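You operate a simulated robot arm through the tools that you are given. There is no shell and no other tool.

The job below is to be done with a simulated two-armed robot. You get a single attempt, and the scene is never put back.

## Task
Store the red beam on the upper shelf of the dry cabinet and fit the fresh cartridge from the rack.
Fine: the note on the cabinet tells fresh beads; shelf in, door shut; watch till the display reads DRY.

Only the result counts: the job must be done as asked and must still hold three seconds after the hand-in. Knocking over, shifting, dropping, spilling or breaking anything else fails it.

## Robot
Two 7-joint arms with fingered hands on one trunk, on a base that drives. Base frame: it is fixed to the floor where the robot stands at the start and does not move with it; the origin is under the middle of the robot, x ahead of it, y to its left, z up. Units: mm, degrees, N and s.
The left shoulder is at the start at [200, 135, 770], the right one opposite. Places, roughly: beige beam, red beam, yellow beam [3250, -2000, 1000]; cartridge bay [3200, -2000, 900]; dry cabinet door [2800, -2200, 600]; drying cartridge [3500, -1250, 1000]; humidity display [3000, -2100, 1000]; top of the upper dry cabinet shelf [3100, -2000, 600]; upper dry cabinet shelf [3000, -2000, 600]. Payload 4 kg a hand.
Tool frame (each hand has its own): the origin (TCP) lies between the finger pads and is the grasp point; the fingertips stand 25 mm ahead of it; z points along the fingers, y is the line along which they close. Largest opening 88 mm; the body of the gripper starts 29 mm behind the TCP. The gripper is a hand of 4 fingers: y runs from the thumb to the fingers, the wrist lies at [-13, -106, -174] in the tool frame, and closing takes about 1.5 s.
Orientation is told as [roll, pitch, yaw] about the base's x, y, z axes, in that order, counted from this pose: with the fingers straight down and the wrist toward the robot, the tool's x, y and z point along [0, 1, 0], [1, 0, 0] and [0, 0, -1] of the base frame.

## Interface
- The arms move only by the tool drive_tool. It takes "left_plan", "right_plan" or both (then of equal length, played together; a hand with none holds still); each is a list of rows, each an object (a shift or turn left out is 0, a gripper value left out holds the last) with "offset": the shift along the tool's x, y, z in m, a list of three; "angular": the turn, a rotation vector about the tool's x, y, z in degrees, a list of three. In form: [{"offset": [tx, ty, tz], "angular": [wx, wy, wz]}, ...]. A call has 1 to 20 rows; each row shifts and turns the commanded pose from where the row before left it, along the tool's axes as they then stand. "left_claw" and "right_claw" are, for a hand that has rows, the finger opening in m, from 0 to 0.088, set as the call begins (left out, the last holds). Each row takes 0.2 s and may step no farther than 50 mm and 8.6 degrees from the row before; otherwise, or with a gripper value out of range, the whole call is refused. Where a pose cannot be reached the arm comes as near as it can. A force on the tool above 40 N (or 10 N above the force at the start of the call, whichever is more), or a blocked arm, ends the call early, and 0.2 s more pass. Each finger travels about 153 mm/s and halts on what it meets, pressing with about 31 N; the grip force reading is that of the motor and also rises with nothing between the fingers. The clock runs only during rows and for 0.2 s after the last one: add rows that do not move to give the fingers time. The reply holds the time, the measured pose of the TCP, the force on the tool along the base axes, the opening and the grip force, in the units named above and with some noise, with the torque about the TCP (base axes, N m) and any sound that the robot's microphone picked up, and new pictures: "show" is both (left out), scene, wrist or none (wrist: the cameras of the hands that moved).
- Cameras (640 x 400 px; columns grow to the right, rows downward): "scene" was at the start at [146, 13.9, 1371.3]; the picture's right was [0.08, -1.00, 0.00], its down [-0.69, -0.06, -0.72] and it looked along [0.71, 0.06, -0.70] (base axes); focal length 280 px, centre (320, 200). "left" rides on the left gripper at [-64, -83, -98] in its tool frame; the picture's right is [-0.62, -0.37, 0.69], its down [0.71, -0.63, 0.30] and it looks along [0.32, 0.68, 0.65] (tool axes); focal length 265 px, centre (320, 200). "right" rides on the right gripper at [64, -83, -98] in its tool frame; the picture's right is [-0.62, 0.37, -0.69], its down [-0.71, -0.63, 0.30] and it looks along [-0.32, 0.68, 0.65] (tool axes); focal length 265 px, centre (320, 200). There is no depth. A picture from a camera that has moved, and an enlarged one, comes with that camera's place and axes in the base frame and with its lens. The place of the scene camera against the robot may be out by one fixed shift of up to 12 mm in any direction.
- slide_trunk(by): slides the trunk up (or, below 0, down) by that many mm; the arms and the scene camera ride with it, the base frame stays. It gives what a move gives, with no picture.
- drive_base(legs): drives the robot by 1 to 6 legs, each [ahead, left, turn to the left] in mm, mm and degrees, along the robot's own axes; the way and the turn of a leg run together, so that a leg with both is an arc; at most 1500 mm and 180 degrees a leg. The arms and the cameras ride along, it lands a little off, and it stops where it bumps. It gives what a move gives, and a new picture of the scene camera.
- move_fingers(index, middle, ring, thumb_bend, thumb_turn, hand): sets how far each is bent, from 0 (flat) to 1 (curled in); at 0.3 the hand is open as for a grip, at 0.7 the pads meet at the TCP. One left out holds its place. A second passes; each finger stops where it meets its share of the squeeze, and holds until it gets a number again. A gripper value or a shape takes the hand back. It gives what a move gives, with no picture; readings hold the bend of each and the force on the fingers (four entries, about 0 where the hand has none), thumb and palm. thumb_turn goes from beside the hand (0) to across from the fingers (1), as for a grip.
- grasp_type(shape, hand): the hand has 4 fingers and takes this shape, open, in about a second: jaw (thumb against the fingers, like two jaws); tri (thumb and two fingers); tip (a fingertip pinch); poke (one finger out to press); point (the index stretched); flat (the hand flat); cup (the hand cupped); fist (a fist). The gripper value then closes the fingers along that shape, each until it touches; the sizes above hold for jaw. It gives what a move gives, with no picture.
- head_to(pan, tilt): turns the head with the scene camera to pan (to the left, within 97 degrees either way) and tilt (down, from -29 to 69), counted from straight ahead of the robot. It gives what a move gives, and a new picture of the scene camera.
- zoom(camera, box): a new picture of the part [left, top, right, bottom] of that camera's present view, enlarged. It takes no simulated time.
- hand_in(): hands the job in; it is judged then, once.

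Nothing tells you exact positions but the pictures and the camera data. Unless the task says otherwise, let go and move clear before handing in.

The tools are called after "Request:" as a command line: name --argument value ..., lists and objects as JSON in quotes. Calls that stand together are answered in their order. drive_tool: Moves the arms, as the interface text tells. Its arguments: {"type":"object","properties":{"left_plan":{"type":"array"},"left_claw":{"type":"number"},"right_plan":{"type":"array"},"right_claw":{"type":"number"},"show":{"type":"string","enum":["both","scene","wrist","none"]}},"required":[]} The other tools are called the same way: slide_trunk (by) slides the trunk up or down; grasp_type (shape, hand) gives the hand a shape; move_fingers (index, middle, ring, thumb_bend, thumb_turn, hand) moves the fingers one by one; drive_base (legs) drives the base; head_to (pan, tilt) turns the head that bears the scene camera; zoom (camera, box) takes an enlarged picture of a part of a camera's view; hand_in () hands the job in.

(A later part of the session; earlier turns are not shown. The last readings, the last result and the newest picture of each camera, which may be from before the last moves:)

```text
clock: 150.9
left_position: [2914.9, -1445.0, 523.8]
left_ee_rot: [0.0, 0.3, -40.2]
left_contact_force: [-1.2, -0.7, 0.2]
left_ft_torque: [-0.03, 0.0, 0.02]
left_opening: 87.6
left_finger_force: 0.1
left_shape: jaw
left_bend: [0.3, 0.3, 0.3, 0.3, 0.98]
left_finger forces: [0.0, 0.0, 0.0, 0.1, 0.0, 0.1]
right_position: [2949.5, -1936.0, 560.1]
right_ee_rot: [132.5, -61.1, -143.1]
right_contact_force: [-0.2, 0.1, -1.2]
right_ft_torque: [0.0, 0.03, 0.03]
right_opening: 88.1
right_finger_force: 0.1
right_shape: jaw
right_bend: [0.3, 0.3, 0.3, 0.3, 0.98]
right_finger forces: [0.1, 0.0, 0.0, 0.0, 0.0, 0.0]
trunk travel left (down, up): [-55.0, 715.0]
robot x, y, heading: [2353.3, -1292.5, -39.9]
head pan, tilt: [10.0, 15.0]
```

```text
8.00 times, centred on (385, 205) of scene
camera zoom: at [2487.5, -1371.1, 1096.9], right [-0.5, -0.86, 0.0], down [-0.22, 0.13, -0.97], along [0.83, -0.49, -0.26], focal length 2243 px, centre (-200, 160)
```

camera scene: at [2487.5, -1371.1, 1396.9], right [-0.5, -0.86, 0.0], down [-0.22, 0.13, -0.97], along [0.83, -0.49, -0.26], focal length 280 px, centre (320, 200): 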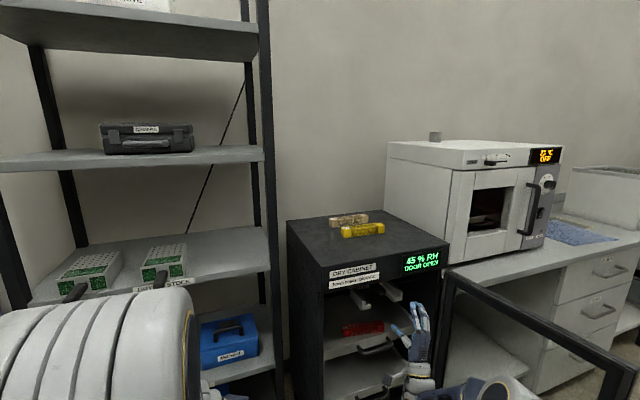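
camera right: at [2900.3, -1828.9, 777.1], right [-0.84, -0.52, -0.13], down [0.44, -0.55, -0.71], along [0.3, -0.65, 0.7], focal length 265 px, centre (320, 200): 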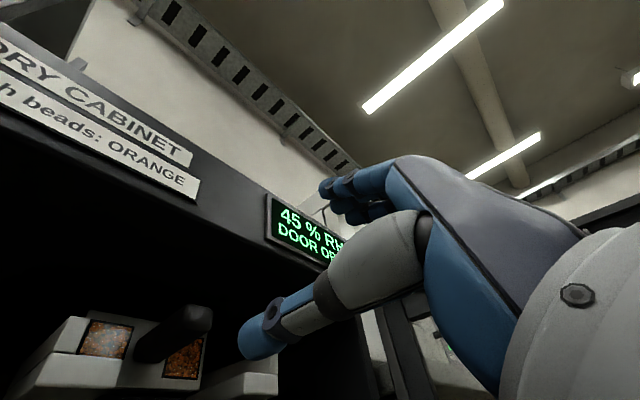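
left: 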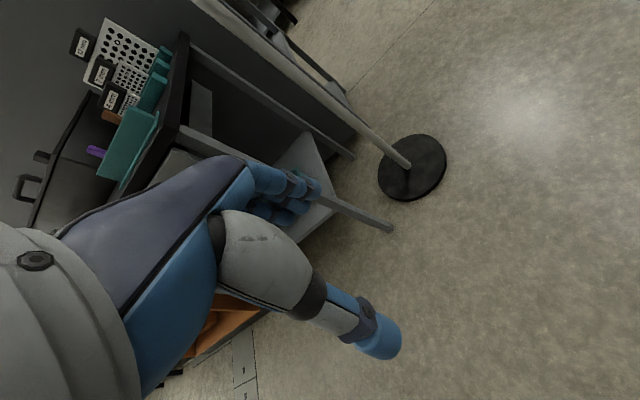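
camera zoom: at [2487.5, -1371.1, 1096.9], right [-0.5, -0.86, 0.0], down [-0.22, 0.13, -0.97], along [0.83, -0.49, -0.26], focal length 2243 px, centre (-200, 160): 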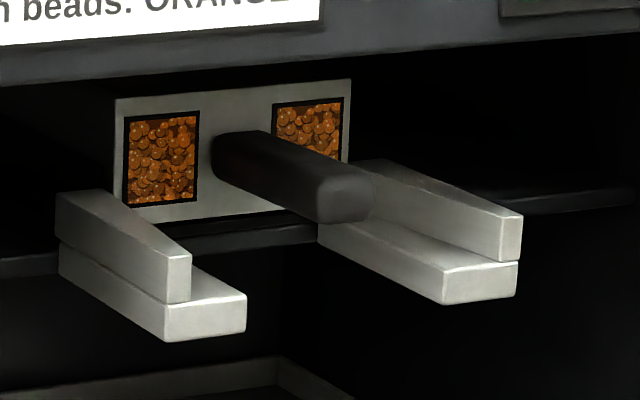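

The cartridge sits level and centred between the funnel walls with its plate at the slot. To be sure it is fully home, I'll nudge the handle's end with closed fingers.

Request:
slide_trunk --by 300

Request:
drive_tool --right_plan '[{}, {}, {}, {}, {}, {}, {}, {}]' --right_claw 0.0 --show "none"

Request:
drive_base --legs '[[73, 42, 0]]'

Request:
drive_tool --right_plan '[{}]' --show "wrist"

```text
clock: 153.9
left_position: [2914.4, -1444.9, 824.1]
left_ee_rot: [0.0, 0.3, -40.2]
left_contact_force: [-0.1, -1.2, -0.4]
left_ft_torque: [0.0, -0.02, 0.01]
left_opening: 87.9
left_finger_force: 0.0
left_shape: jaw
left_bend: [0.3, 0.3, 0.3, 0.3, 0.98]
left_finger forces: [0.1, 0.0, 0.0, 0.0, 0.0, 0.0]
right_position: [2950.4, -1936.0, 859.3]
right_ee_rot: [132.5, -61.1, -143.1]
right_contact_force: [0.4, 0.0, 0.4]
right_ft_torque: [0.03, 0.02, -0.02]
right_opening: 87.7
right_finger_force: 0.1
right_shape: jaw
right_bend: [0.3, 0.3, 0.3, 0.3, 0.98]
right_finger forces: [0.0, 0.0, 0.0, 0.0, 0.1, 0.0]
trunk travel left (down, up): [-355.0, 415.0]
robot x, y, heading: [2356.8, -1295.2, -40.1]
head pan, tilt: [10.0, 15.0]
```

```text
clock: 155.7
left_position: [2914.3, -1445.3, 823.0]
left_ee_rot: [0.0, 0.3, -40.1]
left_contact_force: [0.3, 0.3, -0.6]
left_ft_torque: [-0.01, 0.0, -0.02]
left_opening: 87.8
left_finger_force: 0.1
left_shape: jaw
left_bend: [0.3, 0.3, 0.3, 0.3, 0.98]
left_finger forces: [0.0, 0.1, 0.1, 0.0, 0.1, 0.0]
right_position: [2949.7, -1934.9, 859.5]
right_ee_rot: [132.5, -61.0, -143.2]
right_contact_force: [-0.8, -0.4, -0.7]
right_ft_torque: [-0.02, 0.02, -0.04]
right_opening: 0.0
right_finger_force: 31.4
right_shape: jaw
right_bend: [0.7, 0.7, 0.7, 0.39, 1.0]
right_finger forces: [0.0, 0.0, 0.0, 0.0, 0.2, 0.0]
trunk travel left (down, up): [-355.0, 415.0]
robot x, y, heading: [2360.0, -1293.7, -40.3]
head pan, tilt: [10.0, 15.0]
```

```text
clock: 156.8
left_position: [2997.8, -1459.5, 823.3]
left_ee_rot: [0.0, 0.3, -40.2]
left_contact_force: [0.3, 0.0, -0.3]
left_ft_torque: [-0.03, 0.0, 0.01]
left_opening: 87.9
left_finger_force: 0.0
left_shape: jaw
left_bend: [0.3, 0.3, 0.3, 0.3, 0.98]
left_finger forces: [0.0, 0.0, 0.1, 0.0, 0.0, 0.0]
right_position: [3033.5, -1950.8, 858.0]
right_ee_rot: [132.5, -61.2, -143.1]
right_contact_force: [-0.6, 0.0, 0.0]
right_ft_torque: [0.0, -0.01, 0.02]
right_opening: 0.0
right_finger_force: 31.3
right_shape: jaw
right_bend: [0.7, 0.7, 0.7, 0.39, 1.0]
right_finger forces: [0.1, 0.1, 0.0, 0.1, 0.1, 0.0]
trunk travel left (down, up): [-355.0, 415.0]
robot x, y, heading: [2436.7, -1303.6, -40.1]
head pan, tilt: [10.0, 15.0]
camera scene: at [2571.1, -1385.9, 1396.9], right [-0.5, -0.86, 0.0], down [-0.22, 0.13, -0.97], along [0.83, -0.49, -0.26], focal length 280 px, centre (320, 200)
```

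scene: 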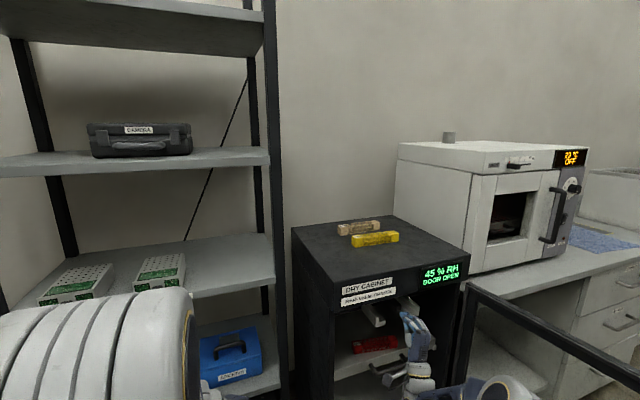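

```text
clock: 157.2
left_position: [2998.1, -1459.4, 823.4]
left_ee_rot: [0.0, 0.3, -40.3]
left_contact_force: [0.1, -0.3, -0.5]
left_ft_torque: [0.01, -0.01, 0.04]
left_opening: 87.5
left_finger_force: 0.1
left_shape: jaw
left_bend: [0.3, 0.3, 0.3, 0.3, 0.98]
left_finger forces: [0.0, 0.0, 0.0, 0.1, 0.1, 0.1]
right_position: [3034.5, -1950.8, 858.7]
right_ee_rot: [132.5, -61.1, -143.1]
right_contact_force: [0.3, 0.4, -0.1]
right_ft_torque: [0.01, -0.01, 0.01]
right_opening: 0.0
right_finger_force: 30.5
right_shape: jaw
right_bend: [0.7, 0.7, 0.7, 0.39, 1.0]
right_finger forces: [0.1, 0.0, 0.0, 0.1, 0.1, 0.0]
trunk travel left (down, up): [-355.0, 415.0]
robot x, y, heading: [2441.5, -1307.7, -40.4]
head pan, tilt: [10.0, 15.0]
camera right: at [2984.0, -1843.5, 777.1], right [-0.84, -0.52, -0.13], down [0.44, -0.55, -0.71], along [0.3, -0.65, 0.7], focal length 265 px, centre (320, 200)
```

right: 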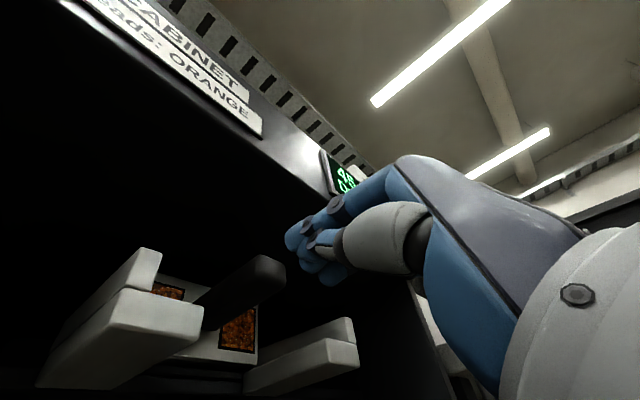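

The closed fingertips are right in front of the handle's end. I advance in small force-watched steps.

Request:
drive_tool --right_plan '[{"offset": [-0.0002, -0.0016, 0.0047]}, {"offset": [-0.0002, -0.0016, 0.0047]}, {"offset": [-0.0002, -0.0016, 0.0047]}, {}]' --show "none"

Request:
drive_tool --right_plan '[{"offset": [-0.0001, -0.001, 0.0028]}, {"offset": [-0.0001, -0.001, 0.0028]}, {}]' --show "none"

Request:
drive_tool --right_plan '[{"offset": [-0.0001, -0.001, 0.0028]}, {"offset": [-0.0001, -0.001, 0.0028]}, {}]' --show "wrist"

```text
clock: 158.2
left_position: [2997.7, -1460.3, 823.2]
left_ee_rot: [0.0, 0.3, -40.2]
left_contact_force: [0.6, 0.1, 0.3]
left_ft_torque: [0.04, 0.02, -0.02]
left_opening: 87.8
left_finger_force: 0.1
left_shape: jaw
left_bend: [0.3, 0.3, 0.3, 0.3, 0.98]
left_finger forces: [0.0, 0.0, 0.1, 0.0, 0.1, 0.0]
right_position: [3047.8, -1952.4, 859.8]
right_ee_rot: [132.4, -61.1, -143.0]
right_contact_force: [-0.1, -0.5, -0.7]
right_ft_torque: [-0.01, -0.02, -0.02]
right_opening: 0.2
right_finger_force: 31.1
right_shape: jaw
right_bend: [0.7, 0.7, 0.7, 0.39, 1.0]
right_finger forces: [0.1, 0.0, 0.1, 0.1, 0.1, 0.1]
trunk travel left (down, up): [-355.0, 415.0]
robot x, y, heading: [2440.3, -1304.0, -40.3]
head pan, tilt: [10.0, 15.0]
```

```text
clock: 159.0
left_position: [2997.4, -1459.6, 824.8]
left_ee_rot: [0.0, 0.1, -40.2]
left_contact_force: [-0.6, 0.0, -0.7]
left_ft_torque: [0.04, 0.02, 0.0]
left_opening: 87.5
left_finger_force: 0.0
left_shape: jaw
left_bend: [0.3, 0.3, 0.3, 0.3, 0.98]
left_finger forces: [0.0, 0.1, 0.1, 0.1, 0.1, 0.1]
right_position: [3052.9, -1953.1, 861.6]
right_ee_rot: [132.9, -61.1, -143.5]
right_contact_force: [-17.3, 3.2, 3.3]
right_ft_torque: [-0.05, -0.09, -0.19]
right_opening: 0.0
right_finger_force: 30.8
right_shape: jaw
right_bend: [0.7, 0.7, 0.7, 0.4, 1.0]
right_finger forces: [0.0, 28.0, 0.1, 0.0, 0.1, 0.0]
trunk travel left (down, up): [-355.0, 415.0]
robot x, y, heading: [2441.7, -1306.9, -39.9]
head pan, tilt: [10.0, 15.0]
```

```text
clock: 159.6
left_position: [2996.3, -1459.7, 822.9]
left_ee_rot: [0.0, 0.3, -40.3]
left_contact_force: [0.3, -0.5, 0.1]
left_ft_torque: [-0.02, 0.0, -0.01]
left_opening: 87.7
left_finger_force: 0.0
left_shape: jaw
left_bend: [0.3, 0.3, 0.3, 0.3, 0.98]
left_finger forces: [0.0, 0.1, 0.0, 0.0, 0.0, 0.0]
right_position: [3055.1, -1957.2, 862.8]
right_ee_rot: [134.3, -60.6, -145.1]
right_contact_force: [-17.3, 5.3, 4.8]
right_ft_torque: [-0.02, -0.02, -0.11]
right_opening: 0.1
right_finger_force: 31.2
right_shape: jaw
right_bend: [0.7, 0.7, 0.7, 0.72, 1.0]
right_finger forces: [0.0, 23.3, 0.1, 0.0, 0.0, 0.1]
trunk travel left (down, up): [-355.0, 415.0]
robot x, y, heading: [2441.6, -1303.9, -40.2]
head pan, tilt: [10.0, 15.0]
stopped in row 2 (right hand): the force on the tool passed its limit at 45 N (the readings are from after the stop); the commanded pose is now the measured one
camera right: at [3006.8, -1850.7, 779.5], right [-0.85, -0.51, -0.13], down [0.45, -0.56, -0.7], along [0.28, -0.65, 0.7], focal length 265 px, centre (320, 200)
```

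right: 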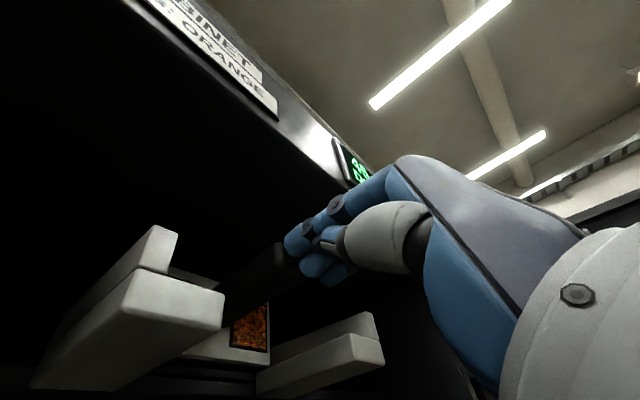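

The handle is at a hard stop: the cartridge is fully home. I back the hand out and then look at the door to plan closing it.

Request:
drive_base --legs '[[-112, -65, 0]]'

Request:
head_to --pan -15 --tilt 30

Request:
zoom --camera "scene" --box '[200, 60, 440, 240]'

```text
clock: 160.9
left_position: [2870.1, -1437.4, 823.6]
left_ee_rot: [0.0, 0.3, -40.2]
left_contact_force: [-0.1, -0.5, -0.2]
left_ft_torque: [0.0, -0.03, 0.01]
left_opening: 87.8
left_finger_force: 0.1
left_shape: jaw
left_bend: [0.3, 0.3, 0.3, 0.3, 0.98]
left_finger forces: [0.0, 0.0, 0.0, 0.0, 0.0, 0.1]
right_position: [2929.3, -1933.5, 862.4]
right_ee_rot: [133.7, -60.6, -144.5]
right_contact_force: [1.1, -0.5, -0.1]
right_ft_torque: [0.02, -0.05, -0.03]
right_opening: 0.0
right_finger_force: 31.1
right_shape: jaw
right_bend: [0.7, 0.7, 0.7, 0.73, 1.0]
right_finger forces: [0.1, 0.0, 0.0, 0.1, 0.0, 0.1]
trunk travel left (down, up): [-355.0, 415.0]
robot x, y, heading: [2315.5, -1283.3, -40.3]
head pan, tilt: [10.0, 15.0]
camera scene: at [2442.8, -1363.2, 1396.9], right [-0.5, -0.86, 0.0], down [-0.22, 0.13, -0.97], along [0.83, -0.49, -0.26], focal length 280 px, centre (320, 200)
```

scene: 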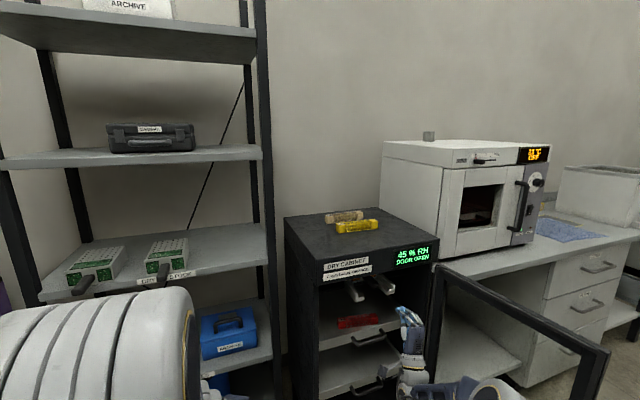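

```text
clock: 161.8
left_position: [2869.6, -1437.0, 822.8]
left_ee_rot: [0.0, 0.2, -40.2]
left_contact_force: [0.2, -0.5, 0.8]
left_ft_torque: [0.03, -0.05, 0.0]
left_opening: 87.6
left_finger_force: 0.1
left_shape: jaw
left_bend: [0.3, 0.3, 0.3, 0.3, 0.98]
left_finger forces: [0.0, 0.0, 0.1, 0.0, 0.0, 0.0]
right_position: [2928.3, -1932.4, 861.7]
right_ee_rot: [133.6, -60.7, -144.4]
right_contact_force: [0.1, -0.5, 0.5]
right_ft_torque: [-0.01, 0.0, -0.02]
right_opening: 0.0
right_finger_force: 31.1
right_shape: jaw
right_bend: [0.7, 0.7, 0.7, 0.73, 1.0]
right_finger forces: [0.0, 0.0, 0.0, 0.0, 0.1, 0.0]
trunk travel left (down, up): [-355.0, 415.0]
robot x, y, heading: [2311.3, -1285.2, -40.1]
head pan, tilt: [-15.0, 30.0]
camera scene: at [2413.8, -1390.4, 1372.7], right [-0.82, -0.57, 0.0], down [-0.29, 0.41, -0.87], along [0.49, -0.71, -0.5], focal length 280 px, centre (320, 200)
```

scene: 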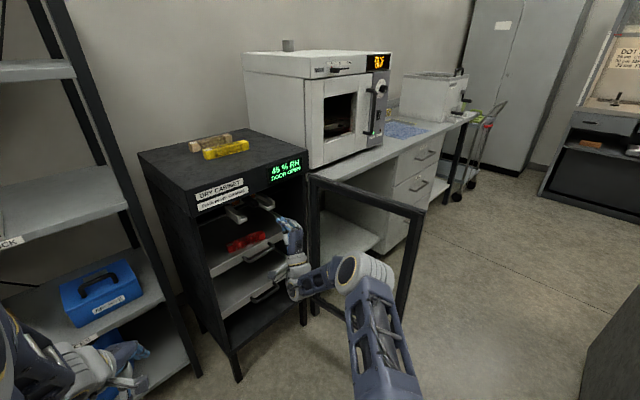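

```text
2.22 times, centred on (320, 150) of scene
camera zoom: at [2413.8, -1390.4, 1372.7], right [-0.82, -0.57, 0.0], down [-0.29, 0.41, -0.87], along [0.49, -0.71, -0.5], focal length 623 px, centre (320, 311)
```

zoom: 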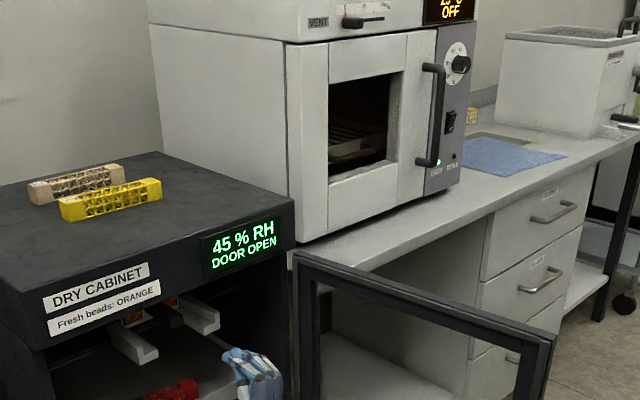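

The door is open ~97°: hinge ≈[3024, -2182], free end ≈[2560, -2162], top ≈ z 916. I'll close it by reaching over its top with a downward-pointing right hand on its outer side and swinging it with the base; first I move to clear space and turn the hand down.

Request:
drive_base --legs '[[-105, 154, 0]]'

Request:
drive_tool --right_plan '[{"angular": [7.72, -3.39, 0.165]}, {"angular": [7.72, -3.39, 0.165]}, {"angular": [7.72, -3.39, 0.165]}, {"angular": [7.72, -3.39, 0.165]}, {"angular": [7.72, -3.39, 0.165]}, {"angular": [7.72, -3.39, 0.165]}, {"angular": [7.72, -3.39, 0.165]}, {"angular": [7.72, -3.39, 0.165]}, {"angular": [7.72, -3.39, 0.165]}, {"angular": [7.72, -3.39, 0.165]}, {"angular": [7.72, -3.39, 0.165]}, {"angular": [7.72, -3.39, 0.165]}, {"angular": [7.72, -3.39, 0.165]}, {}]' --show "both"

```text
clock: 163.3
left_position: [2887.7, -1250.9, 824.3]
left_ee_rot: [0.0, 0.4, -40.2]
left_contact_force: [0.3, 0.6, 0.5]
left_ft_torque: [0.02, -0.05, 0.02]
left_opening: 87.5
left_finger_force: 0.2
left_shape: jaw
left_bend: [0.3, 0.3, 0.3, 0.3, 0.98]
left_finger forces: [0.0, 0.0, 0.0, 0.1, 0.0, 0.0]
right_position: [2947.5, -1746.6, 862.1]
right_ee_rot: [133.6, -60.6, -144.4]
right_contact_force: [-0.1, 1.4, 0.7]
right_ft_torque: [0.01, -0.02, 0.02]
right_opening: 0.0
right_finger_force: 31.6
right_shape: jaw
right_bend: [0.7, 0.7, 0.7, 0.73, 1.0]
right_finger forces: [0.0, 0.0, 0.0, 0.1, 0.0, 0.1]
trunk travel left (down, up): [-355.0, 415.0]
robot x, y, heading: [2331.8, -1096.8, -40.2]
head pan, tilt: [-15.0, 30.0]
camera scene: at [2433.2, -1204.1, 1372.7], right [-0.82, -0.57, 0.0], down [-0.28, 0.41, -0.87], along [0.49, -0.71, -0.5], focal length 280 px, centre (320, 200)
```

scene: 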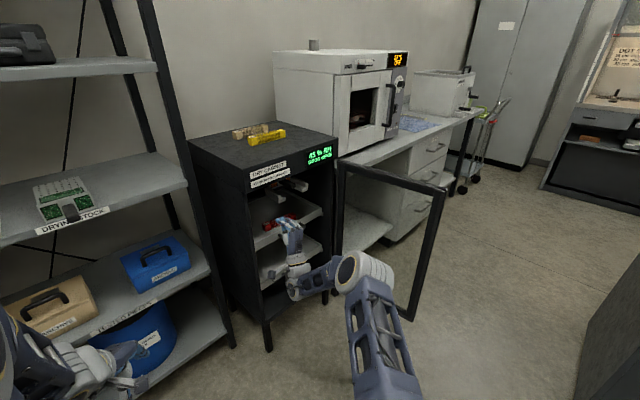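

```text
clock: 166.3
left_position: [2888.0, -1251.2, 823.4]
left_ee_rot: [-0.1, 0.3, -40.4]
left_contact_force: [-0.1, -0.4, 0.5]
left_ft_torque: [0.03, -0.01, 0.01]
left_opening: 87.9
left_finger_force: 0.0
left_shape: jaw
left_bend: [0.3, 0.3, 0.3, 0.3, 0.98]
left_finger forces: [0.1, 0.0, 0.1, 0.0, 0.0, 0.1]
right_position: [2947.2, -1745.7, 852.1]
right_ee_rot: [0.1, 0.0, -40.1]
right_contact_force: [0.1, -0.6, 0.7]
right_ft_torque: [0.01, -0.02, -0.01]
right_opening: 0.0
right_finger_force: 31.4
right_shape: jaw
right_bend: [0.7, 0.7, 0.7, 0.73, 1.0]
right_finger forces: [0.0, 0.1, 0.0, 0.0, 0.0, 0.1]
right hand out of reach, approached as far as the arm can: row 11
trunk travel left (down, up): [-355.0, 415.0]
robot x, y, heading: [2329.4, -1097.0, -40.2]
head pan, tilt: [-15.0, 30.0]
camera scene: at [2433.0, -1204.1, 1372.7], right [-0.82, -0.57, 0.0], down [-0.28, 0.41, -0.87], along [0.49, -0.71, -0.5], focal length 280 px, centre (320, 200)
camera right: at [2925.8, -1642.8, 950.7], right [-0.12, -0.71, 0.69], down [-0.94, -0.14, -0.3], along [0.31, -0.69, -0.65], focal length 265 px, centre (320, 200)
```

scene: 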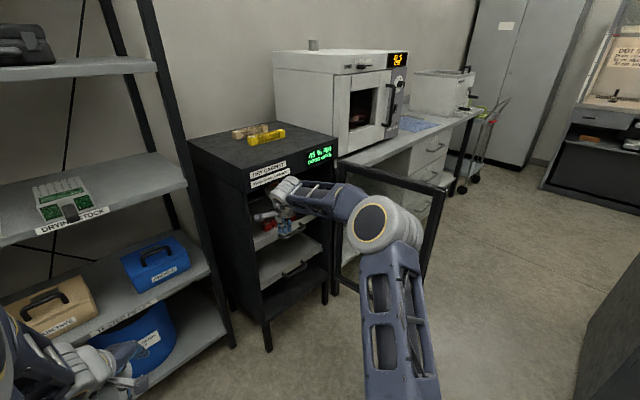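
right: 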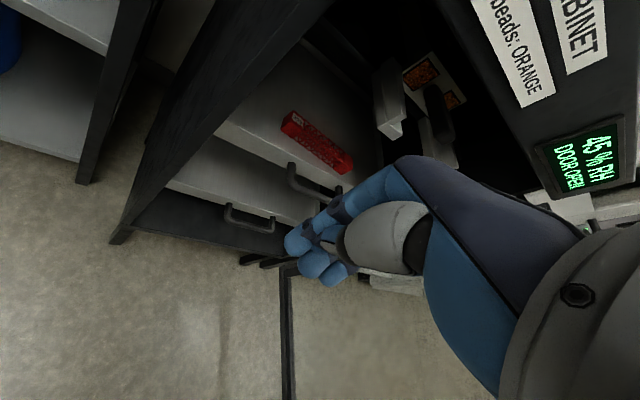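

The hand points down and all looks clear; the wrist view confirms the beam on the shelf and the cartridge in its slot. I raise the trunk 160 mm, bring the arm to its working pose, and turn to heading -70°.

Request:
slide_trunk --by 160

Request:
drive_tool --right_plan '[{"offset": [-0.025, -0.022, 0]}, {"offset": [-0.025, -0.022, 0]}, {"offset": [-0.025, -0.022, 0]}, {"offset": [-0.025, -0.022, 0]}, {}]' --show "none"

Request:
drive_base --legs '[[0, 0, -30]]'

```text
clock: 168.1
left_position: [2888.9, -1252.0, 984.0]
left_ee_rot: [0.0, 0.4, -40.3]
left_contact_force: [-0.1, -0.2, -0.9]
left_ft_torque: [-0.01, -0.02, -0.01]
left_opening: 87.9
left_finger_force: 0.0
left_shape: jaw
left_bend: [0.3, 0.3, 0.3, 0.3, 0.98]
left_finger forces: [0.1, 0.0, 0.0, 0.1, 0.0, 0.0]
right_position: [2947.7, -1744.3, 1011.9]
right_ee_rot: [0.0, 0.0, -40.0]
right_contact_force: [-0.1, 0.9, -0.1]
right_ft_torque: [0.0, -0.02, 0.01]
right_opening: 0.1
right_finger_force: 31.1
right_shape: jaw
right_bend: [0.7, 0.7, 0.7, 0.73, 1.0]
right_finger forces: [0.1, 0.0, 0.1, 0.0, 0.1, 0.0]
trunk travel left (down, up): [-515.0, 255.0]
robot x, y, heading: [2332.1, -1097.3, -40.2]
head pan, tilt: [-15.0, 30.0]
```

```text
clock: 169.3
left_position: [2888.8, -1251.5, 983.8]
left_ee_rot: [0.0, 0.3, -40.2]
left_contact_force: [-0.3, 0.2, 0.1]
left_ft_torque: [-0.01, -0.01, -0.01]
left_opening: 87.5
left_finger_force: 0.1
left_shape: jaw
left_bend: [0.3, 0.3, 0.3, 0.3, 0.98]
left_finger forces: [0.0, 0.1, 0.0, 0.1, 0.1, 0.0]
right_position: [2816.3, -1764.4, 1012.5]
right_ee_rot: [0.2, -0.1, -40.0]
right_contact_force: [1.0, 0.1, 1.0]
right_ft_torque: [-0.03, -0.01, 0.0]
right_opening: 0.0
right_finger_force: 31.2
right_shape: jaw
right_bend: [0.7, 0.7, 0.7, 0.73, 1.0]
right_finger forces: [0.0, 0.1, 0.0, 0.0, 0.0, 0.0]
trunk travel left (down, up): [-515.0, 255.0]
robot x, y, heading: [2332.5, -1101.3, -40.2]
head pan, tilt: [-15.0, 30.0]
```

```text
clock: 171.2
left_position: [2737.3, -1508.6, 983.7]
left_ee_rot: [0.0, 0.4, -70.2]
left_contact_force: [-0.1, 0.7, 0.1]
left_ft_torque: [0.0, -0.03, 0.0]
left_opening: 88.0
left_finger_force: 0.0
left_shape: jaw
left_bend: [0.3, 0.3, 0.3, 0.3, 0.98]
left_finger forces: [0.0, 0.0, 0.0, 0.0, 0.0, 0.0]
right_position: [2418.6, -1917.3, 1012.2]
right_ee_rot: [0.1, -0.1, -69.9]
right_contact_force: [-0.9, 0.4, -0.6]
right_ft_torque: [-0.02, 0.02, 0.04]
right_opening: 0.2
right_finger_force: 31.1
right_shape: jaw
right_bend: [0.7, 0.7, 0.7, 0.73, 1.0]
right_finger forces: [0.0, 0.0, 0.0, 0.0, 0.1, 0.0]
trunk travel left (down, up): [-515.0, 255.0]
robot x, y, heading: [2328.4, -1099.0, -70.3]
head pan, tilt: [-15.0, 30.0]
camera scene: at [2363.7, -1237.6, 1532.7], right [-1.0, -0.08, 0.0], down [-0.04, 0.5, -0.87], along [0.07, -0.86, -0.5], focal length 280 px, centre (320, 200)
```

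scene: 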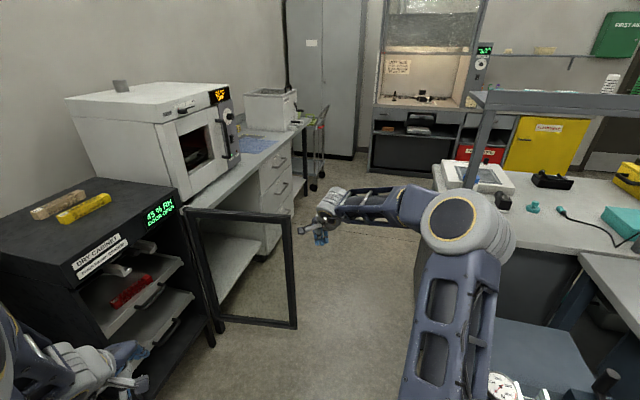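

I see the door frame ahead with the hand hovering left of its free end, above its height. I drive so the hand passes over the door's top and hovers on its outer side.

Request:
drive_base --legs '[[382, 50, 0]]'

Request:
drive_tool --right_plan '[{}]' --show "wrist"

```text
clock: 173.6
left_position: [2917.1, -1849.2, 983.3]
left_ee_rot: [0.0, 0.3, -70.1]
left_contact_force: [0.6, 0.6, 0.0]
left_ft_torque: [-0.01, 0.04, -0.03]
left_opening: 87.7
left_finger_force: 0.0
left_shape: jaw
left_bend: [0.3, 0.3, 0.3, 0.3, 0.98]
left_finger forces: [0.1, 0.0, 0.1, 0.1, 0.0, 0.1]
right_position: [2599.3, -2259.4, 1012.4]
right_ee_rot: [0.1, -0.1, -69.9]
right_contact_force: [-0.8, 0.5, 0.2]
right_ft_torque: [0.01, 0.0, 0.0]
right_opening: 0.0
right_finger_force: 30.8
right_shape: jaw
right_bend: [0.7, 0.7, 0.7, 0.73, 1.0]
right_finger forces: [0.1, 0.0, 0.1, 0.0, 0.0, 0.1]
trunk travel left (down, up): [-515.0, 255.0]
robot x, y, heading: [2510.3, -1440.3, -70.2]
head pan, tilt: [-15.0, 30.0]
camera scene: at [2541.2, -1578.9, 1532.7], right [-1.0, -0.09, 0.0], down [-0.04, 0.5, -0.87], along [0.07, -0.86, -0.5], focal length 280 px, centre (320, 200)
```

scene: 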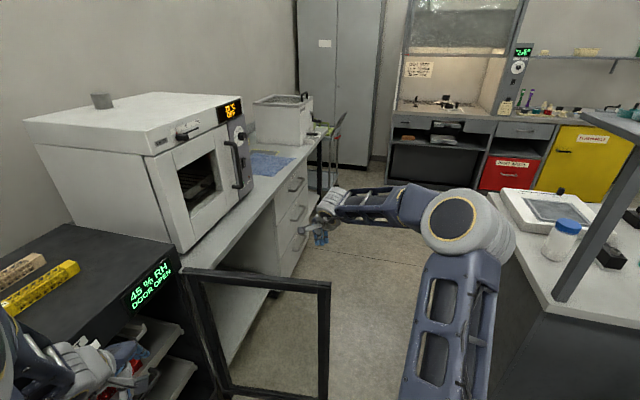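

```text
clock: 174.0
left_position: [2916.2, -1849.3, 982.7]
left_ee_rot: [0.1, 0.2, -70.0]
left_contact_force: [0.5, 0.3, 0.0]
left_ft_torque: [0.01, 0.0, 0.02]
left_opening: 87.7
left_finger_force: 0.1
left_shape: jaw
left_bend: [0.3, 0.3, 0.3, 0.3, 0.98]
left_finger forces: [0.0, 0.0, 0.0, 0.0, 0.0, 0.0]
right_position: [2598.3, -2258.7, 1012.5]
right_ee_rot: [0.1, -0.1, -69.8]
right_contact_force: [-0.5, -0.8, -0.5]
right_ft_torque: [0.0, 0.0, 0.04]
right_opening: 0.0
right_finger_force: 30.8
right_shape: jaw
right_bend: [0.7, 0.7, 0.7, 0.73, 1.0]
right_finger forces: [0.0, 0.0, 0.0, 0.1, 0.0, 0.0]
trunk travel left (down, up): [-515.0, 255.0]
robot x, y, heading: [2512.3, -1441.4, -69.7]
head pan, tilt: [-15.0, 30.0]
camera right: at [2631.0, -2158.1, 1110.2], right [-0.46, -0.56, 0.69], down [-0.89, 0.34, -0.31], along [-0.07, -0.75, -0.65], focal length 265 px, centre (320, 200)
```

right: 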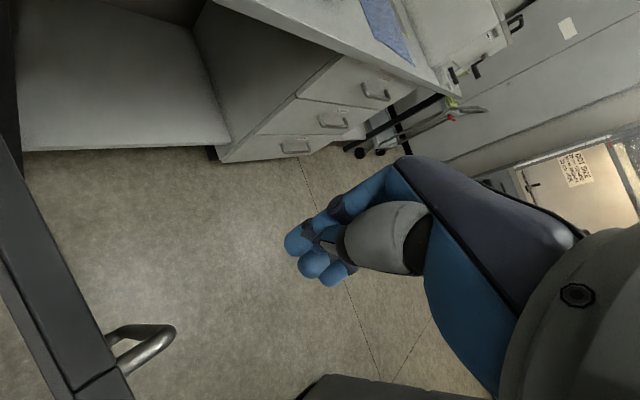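

From above I can see the door's top rail (outer face at y≈-2175) and its pull handle near the free end. I shift 70 mm along the door away from that handle and lower the hand on the outer side.

Request:
drive_base --legs '[[20, 67, 0]]'

Request:
drive_tool --right_plan '[{"offset": [0, 0, 0.03]}, {"offset": [0, 0, 0.03]}, {}]' --show "both"

```text
clock: 175.0
left_position: [2987.1, -1844.2, 982.9]
left_ee_rot: [0.0, 0.4, -70.1]
left_contact_force: [0.3, -0.6, 0.2]
left_ft_torque: [0.0, 0.02, -0.03]
left_opening: 87.9
left_finger_force: 0.1
left_shape: jaw
left_bend: [0.3, 0.3, 0.3, 0.3, 0.98]
left_finger forces: [0.1, 0.0, 0.0, 0.0, 0.1, 0.0]
right_position: [2669.6, -2254.0, 1012.7]
right_ee_rot: [0.1, -0.2, -69.8]
right_contact_force: [1.2, -0.3, -0.4]
right_ft_torque: [-0.02, -0.01, -0.03]
right_opening: 0.0
right_finger_force: 31.0
right_shape: jaw
right_bend: [0.7, 0.7, 0.7, 0.73, 1.0]
right_finger forces: [0.0, 0.0, 0.0, 0.0, 0.0, 0.0]
trunk travel left (down, up): [-515.0, 255.0]
robot x, y, heading: [2580.5, -1433.7, -70.2]
head pan, tilt: [-15.0, 30.0]
camera scene: at [2612.2, -1574.5, 1532.7], right [-1.0, -0.09, 0.0], down [-0.04, 0.5, -0.87], along [0.07, -0.86, -0.5], focal length 280 px, centre (320, 200)
```

scene: 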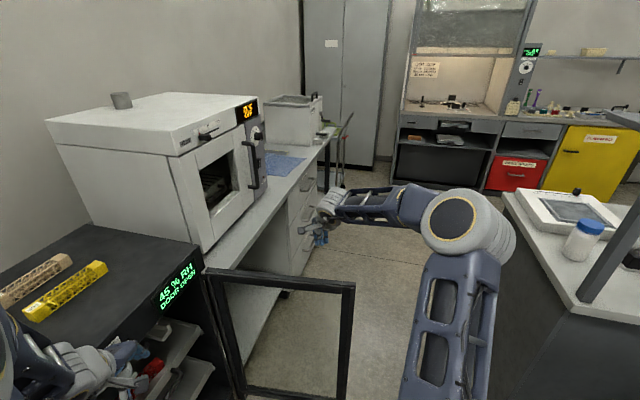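

```text
clock: 175.8
left_position: [2987.2, -1844.8, 983.9]
left_ee_rot: [0.0, 0.4, -70.1]
left_contact_force: [0.3, 1.1, -0.1]
left_ft_torque: [0.01, -0.03, -0.02]
left_opening: 87.7
left_finger_force: 0.1
left_shape: jaw
left_bend: [0.3, 0.3, 0.3, 0.3, 0.98]
left_finger forces: [0.1, 0.1, 0.0, 0.0, 0.0, 0.0]
right_position: [2669.4, -2253.7, 953.5]
right_ee_rot: [0.0, 0.0, -69.8]
right_contact_force: [-1.1, -0.1, 0.3]
right_ft_torque: [0.02, 0.02, 0.03]
right_opening: 0.0
right_finger_force: 30.8
right_shape: jaw
right_bend: [0.7, 0.7, 0.7, 0.73, 1.0]
right_finger forces: [0.0, 0.0, 0.0, 0.0, 0.0, 0.0]
trunk travel left (down, up): [-515.0, 255.0]
robot x, y, heading: [2580.2, -1434.5, -70.0]
head pan, tilt: [-15.0, 30.0]
camera scene: at [2612.1, -1574.4, 1532.7], right [-1.0, -0.09, 0.0], down [-0.04, 0.5, -0.87], along [0.07, -0.86, -0.5], focal length 280 px, centre (320, 200)
camera right: at [2701.9, -2153.3, 1049.8], right [-0.46, -0.56, 0.69], down [-0.89, 0.34, -0.31], along [-0.07, -0.75, -0.65], focal length 265 px, centre (320, 200)
```

scene: 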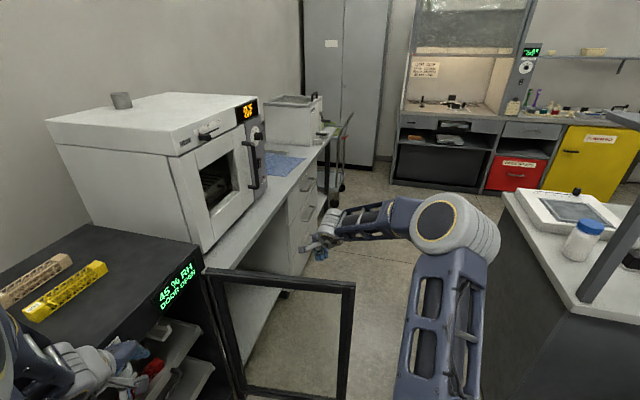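
right: 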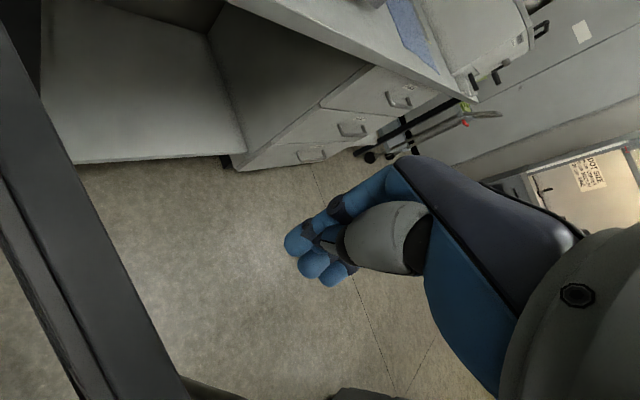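

The hand is descending clear of the door. I lower it another 78 mm so the fingers overlap the top rail.

Request:
drive_tool --right_plan '[{"offset": [0, 0, 0.03]}, {"offset": [0, 0, 0.03]}, {"offset": [0, 0, 0.018]}, {}]' --show "both"

```text
clock: 176.8
left_position: [2986.3, -1845.3, 984.4]
left_ee_rot: [0.0, 0.3, -70.2]
left_contact_force: [-0.7, 0.2, 0.1]
left_ft_torque: [-0.01, -0.04, -0.01]
left_opening: 87.6
left_finger_force: 0.0
left_shape: jaw
left_bend: [0.3, 0.3, 0.3, 0.3, 0.98]
left_finger forces: [0.1, 0.0, 0.1, 0.0, 0.0, 0.0]
right_position: [2669.6, -2255.1, 872.5]
right_ee_rot: [0.1, -0.1, -69.8]
right_contact_force: [0.0, -0.2, 0.0]
right_ft_torque: [0.01, 0.01, 0.0]
right_opening: 0.0
right_finger_force: 31.4
right_shape: jaw
right_bend: [0.7, 0.7, 0.7, 0.73, 1.0]
right_finger forces: [0.1, 0.0, 0.0, 0.1, 0.0, 0.0]
trunk travel left (down, up): [-515.0, 255.0]
robot x, y, heading: [2578.5, -1429.4, -70.2]
head pan, tilt: [-15.0, 30.0]
camera scene: at [2612.1, -1574.4, 1532.7], right [-1.0, -0.09, 0.0], down [-0.04, 0.5, -0.87], along [0.07, -0.86, -0.5], focal length 280 px, centre (320, 200)
camera right: at [2702.2, -2153.9, 971.4], right [-0.46, -0.56, 0.69], down [-0.89, 0.34, -0.31], along [-0.07, -0.75, -0.65], focal length 265 px, centre (320, 200)
```

scene: 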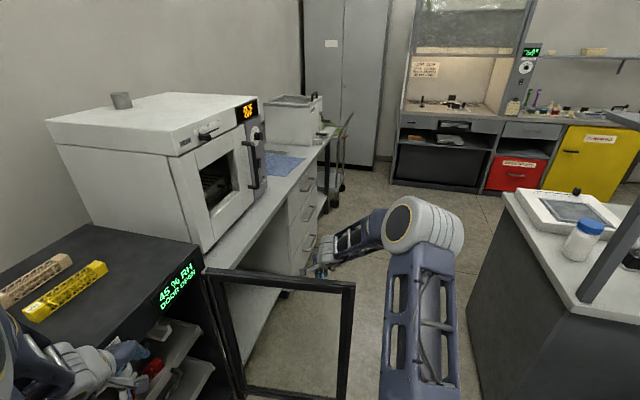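
right: 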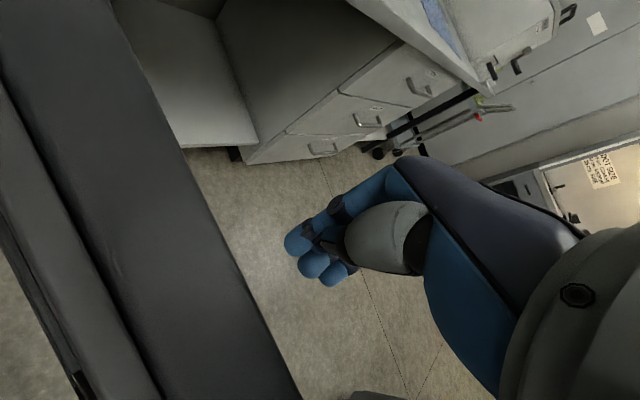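

The hand is beside the door's outer face, camera safely above the top rail. I start pulling the door with a short base move and check contact.

Request:
drive_base --legs '[[-82, 36, 0]]'

Request:
drive_tool --right_plan '[{}]' --show "wrist"

```text
clock: 177.9
left_position: [2993.8, -1755.6, 984.4]
left_ee_rot: [0.1, 0.4, -70.0]
left_contact_force: [-0.1, 0.7, -0.3]
left_ft_torque: [-0.01, 0.03, -0.02]
left_opening: 87.5
left_finger_force: 0.0
left_shape: jaw
left_bend: [0.3, 0.3, 0.3, 0.3, 0.98]
left_finger forces: [0.1, 0.0, 0.1, 0.0, 0.0, 0.0]
right_position: [2674.6, -2164.9, 873.3]
right_ee_rot: [0.2, -0.1, -69.9]
right_contact_force: [0.0, -0.5, 0.0]
right_ft_torque: [0.0, 0.0, -0.02]
right_opening: 0.0
right_finger_force: 31.2
right_shape: jaw
right_bend: [0.7, 0.7, 0.7, 0.73, 1.0]
right_finger forces: [0.0, 0.0, 0.0, 0.0, 0.0, 0.0]
trunk travel left (down, up): [-515.0, 255.0]
robot x, y, heading: [2584.9, -1345.5, -70.0]
head pan, tilt: [-15.0, 30.0]
camera scene: at [2618.3, -1485.1, 1532.7], right [-1.0, -0.09, 0.0], down [-0.04, 0.5, -0.87], along [0.07, -0.86, -0.5], focal length 280 px, centre (320, 200)
```

scene: 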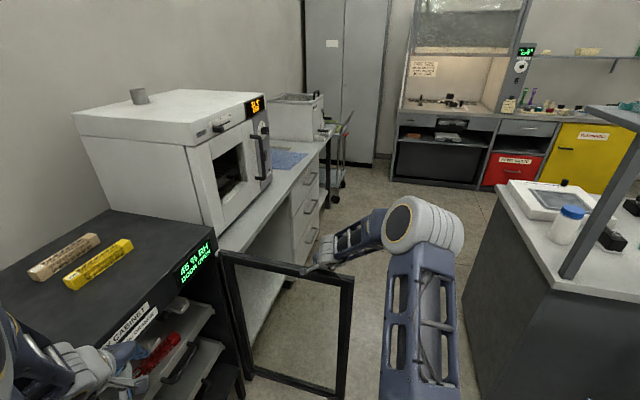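

```text
clock: 178.3
left_position: [2994.2, -1755.2, 982.9]
left_ee_rot: [-0.1, 0.3, -70.0]
left_contact_force: [0.5, 0.7, 1.0]
left_ft_torque: [-0.01, 0.02, 0.02]
left_opening: 87.6
left_finger_force: 0.2
left_shape: jaw
left_bend: [0.3, 0.3, 0.3, 0.3, 0.98]
left_finger forces: [0.0, 0.0, 0.0, 0.0, 0.0, 0.1]
right_position: [2675.1, -2164.9, 874.3]
right_ee_rot: [0.0, -0.2, -70.0]
right_contact_force: [0.0, -0.1, -0.5]
right_ft_torque: [0.01, 0.0, 0.0]
right_opening: 0.0
right_finger_force: 31.3
right_shape: jaw
right_bend: [0.7, 0.7, 0.7, 0.73, 1.0]
right_finger forces: [0.0, 0.0, 0.0, 0.0, 0.1, 0.0]
trunk travel left (down, up): [-515.0, 255.0]
robot x, y, heading: [2583.8, -1343.8, -70.2]
head pan, tilt: [-15.0, 30.0]
camera right: at [2708.1, -2064.6, 971.6], right [-0.46, -0.56, 0.69], down [-0.89, 0.35, -0.31], along [-0.07, -0.75, -0.65], focal length 265 px, centre (320, 200)
```

right: 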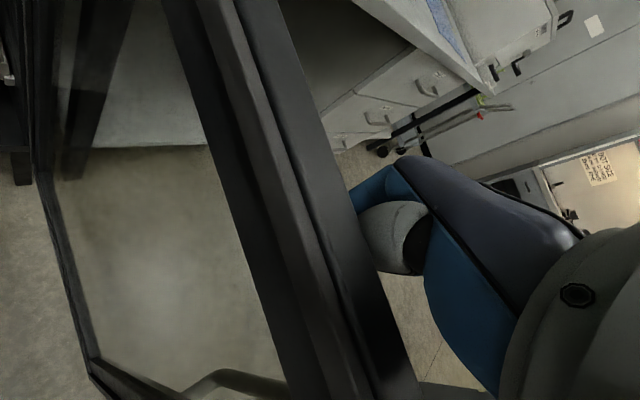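

The door is moving with the hand. I continue along its arc.

Request:
drive_base --legs '[[-79, 40, 0]]'

Request:
drive_base --legs '[[-55, 52, 0]]'

Request:
drive_tool --right_plan '[{}]' --show "wrist"

```text
clock: 179.4
left_position: [3003.9, -1666.8, 983.3]
left_ee_rot: [-0.1, 0.3, -70.0]
left_contact_force: [0.2, 0.0, -0.7]
left_ft_torque: [-0.03, -0.05, -0.01]
left_opening: 87.8
left_finger_force: 0.1
left_shape: jaw
left_bend: [0.3, 0.3, 0.3, 0.3, 0.98]
left_finger forces: [0.1, 0.0, 0.1, 0.0, 0.1, 0.0]
right_position: [2685.2, -2076.3, 873.5]
right_ee_rot: [0.1, 0.0, -69.9]
right_contact_force: [-0.9, -0.6, -0.4]
right_ft_torque: [0.0, 0.02, 0.04]
right_opening: 0.1
right_finger_force: 30.9
right_shape: jaw
right_bend: [0.7, 0.7, 0.7, 0.73, 1.0]
right_finger forces: [0.0, 0.1, 0.1, 0.0, 0.0, 0.0]
trunk travel left (down, up): [-515.0, 255.0]
robot x, y, heading: [2595.6, -1257.2, -69.9]
head pan, tilt: [-15.0, 30.0]
camera scene: at [2629.2, -1396.4, 1532.7], right [-1.0, -0.09, 0.0], down [-0.04, 0.5, -0.87], along [0.07, -0.86, -0.5], focal length 280 px, centre (320, 200)
```

scene: 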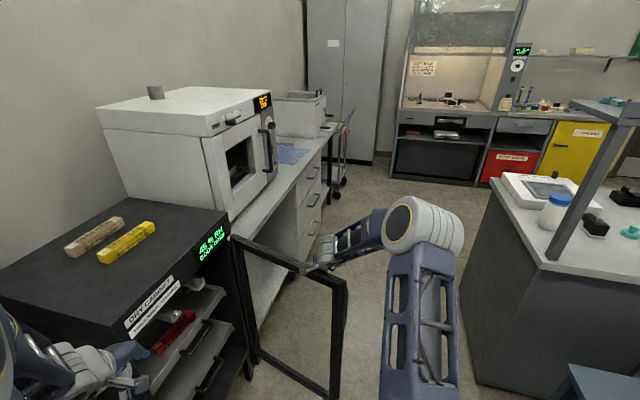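

```text
clock: 180.5
left_position: [3033.1, -1597.9, 984.5]
left_ee_rot: [-0.1, 0.3, -70.0]
left_contact_force: [1.1, -0.4, 0.0]
left_ft_torque: [0.0, 0.01, -0.01]
left_opening: 87.8
left_finger_force: 0.3
left_shape: jaw
left_bend: [0.3, 0.3, 0.3, 0.3, 0.98]
left_finger forces: [0.0, 0.1, 0.0, 0.0, 0.0, 0.0]
right_position: [2715.8, -2007.6, 873.5]
right_ee_rot: [0.1, -0.1, -69.9]
right_contact_force: [-0.3, -0.3, 0.7]
right_ft_torque: [0.0, -0.02, 0.01]
right_opening: 0.0
right_finger_force: 31.2
right_shape: jaw
right_bend: [0.7, 0.7, 0.7, 0.73, 1.0]
right_finger forces: [0.0, 0.1, 0.0, 0.0, 0.1, 0.1]
trunk travel left (down, up): [-515.0, 255.0]
robot x, y, heading: [2627.5, -1185.2, -70.0]
head pan, tilt: [-15.0, 30.0]
camera scene: at [2658.9, -1327.0, 1532.7], right [-1.0, -0.09, 0.0], down [-0.04, 0.5, -0.87], along [0.07, -0.86, -0.5], focal length 280 px, centre (320, 200)
```

scene: 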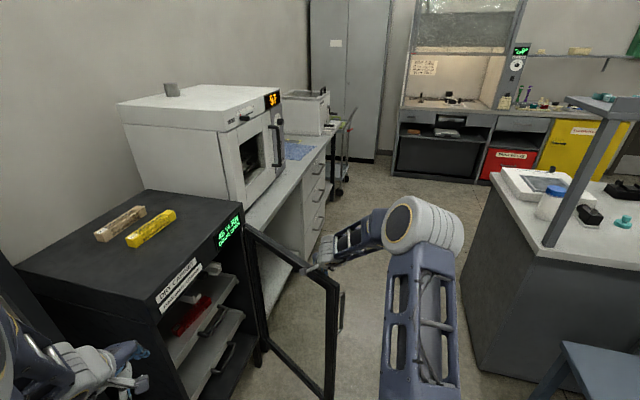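

```text
clock: 180.9
left_position: [3033.5, -1597.4, 983.9]
left_ee_rot: [0.0, 0.3, -70.2]
left_contact_force: [0.1, 0.1, 0.9]
left_ft_torque: [0.0, 0.02, -0.03]
left_opening: 87.8
left_finger_force: 0.0
left_shape: jaw
left_bend: [0.3, 0.3, 0.3, 0.3, 0.98]
left_finger forces: [0.1, 0.1, 0.0, 0.0, 0.0, 0.0]
right_position: [2714.8, -2006.3, 873.5]
right_ee_rot: [0.1, -0.1, -69.9]
right_contact_force: [-0.1, 0.8, 0.6]
right_ft_torque: [0.02, -0.02, 0.03]
right_opening: 0.1
right_finger_force: 30.7
right_shape: jaw
right_bend: [0.7, 0.7, 0.7, 0.73, 1.0]
right_finger forces: [0.0, 0.1, 0.1, 0.0, 0.0, 0.0]
trunk travel left (down, up): [-515.0, 255.0]
robot x, y, heading: [2626.7, -1186.3, -70.1]
head pan, tilt: [-15.0, 30.0]
camera right: at [2748.3, -1906.6, 971.6], right [-0.46, -0.56, 0.69], down [-0.89, 0.35, -0.31], along [-0.07, -0.75, -0.65], focal length 265 px, centre (320, 200)
```

right: 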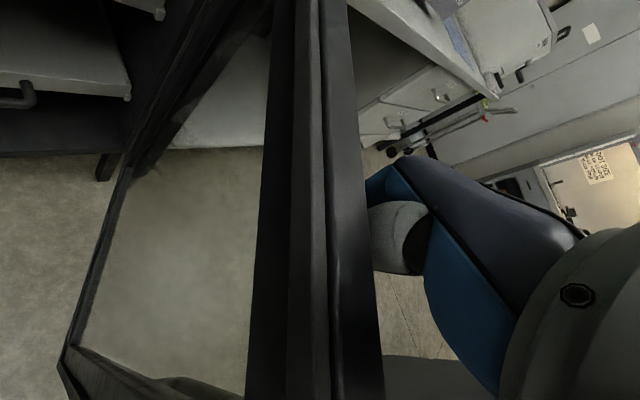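

Request:
drive_base --legs '[[-54, 96, 0]]'

Request:
drive_tool --right_plan '[{}]' --show "wrist"

```text
clock: 182.1
left_position: [3106.4, -1513.4, 983.4]
left_ee_rot: [0.0, 0.3, -70.2]
left_contact_force: [-0.1, 0.2, 0.5]
left_ft_torque: [0.05, -0.01, 0.0]
left_opening: 87.5
left_finger_force: 0.0
left_shape: jaw
left_bend: [0.3, 0.3, 0.3, 0.3, 0.98]
left_finger forces: [0.1, 0.1, 0.0, 0.0, 0.0, 0.0]
right_position: [2787.2, -1924.0, 874.0]
right_ee_rot: [0.1, -0.1, -69.9]
right_contact_force: [0.2, 0.3, 0.1]
right_ft_torque: [0.03, -0.01, 0.0]
right_opening: 0.1
right_finger_force: 31.1
right_shape: jaw
right_bend: [0.7, 0.7, 0.7, 0.73, 1.0]
right_finger forces: [0.0, 0.0, 0.0, 0.1, 0.0, 0.0]
trunk travel left (down, up): [-515.0, 255.0]
robot x, y, heading: [2700.7, -1104.0, -70.1]
head pan, tilt: [-15.0, 30.0]
camera scene: at [2731.6, -1243.3, 1532.7], right [-1.0, -0.08, 0.0], down [-0.04, 0.5, -0.87], along [0.07, -0.86, -0.5], focal length 280 px, centre (320, 200)
```

scene: 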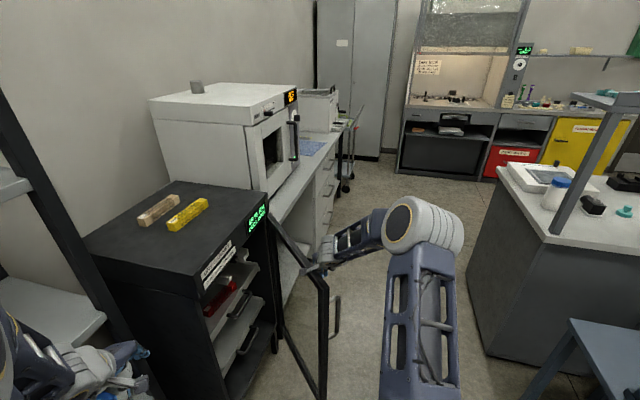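

```text
clock: 182.5
left_position: [3106.5, -1514.9, 983.1]
left_ee_rot: [0.1, 0.3, -70.1]
left_contact_force: [0.5, -0.3, -0.7]
left_ft_torque: [-0.01, 0.0, 0.01]
left_opening: 87.6
left_finger_force: 0.1
left_shape: jaw
left_bend: [0.3, 0.3, 0.3, 0.3, 0.98]
left_finger forces: [0.1, 0.0, 0.1, 0.0, 0.1, 0.0]
right_position: [2787.6, -1922.0, 872.9]
right_ee_rot: [0.1, -0.1, -69.9]
right_contact_force: [-0.6, -0.1, 0.3]
right_ft_torque: [-0.02, -0.01, -0.02]
right_opening: 0.1
right_finger_force: 31.6
right_shape: jaw
right_bend: [0.7, 0.7, 0.7, 0.73, 1.0]
right_finger forces: [0.0, 0.1, 0.1, 0.0, 0.0, 0.1]
trunk travel left (down, up): [-515.0, 255.0]
robot x, y, heading: [2697.6, -1107.7, -70.2]
head pan, tilt: [-15.0, 30.0]
camera right: at [2820.7, -1822.9, 971.6], right [-0.46, -0.56, 0.69], down [-0.89, 0.35, -0.31], along [-0.07, -0.75, -0.65], focal length 265 px, centre (320, 200)
```

right: 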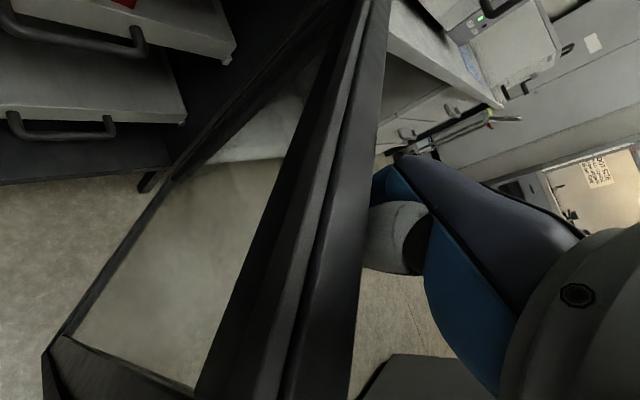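

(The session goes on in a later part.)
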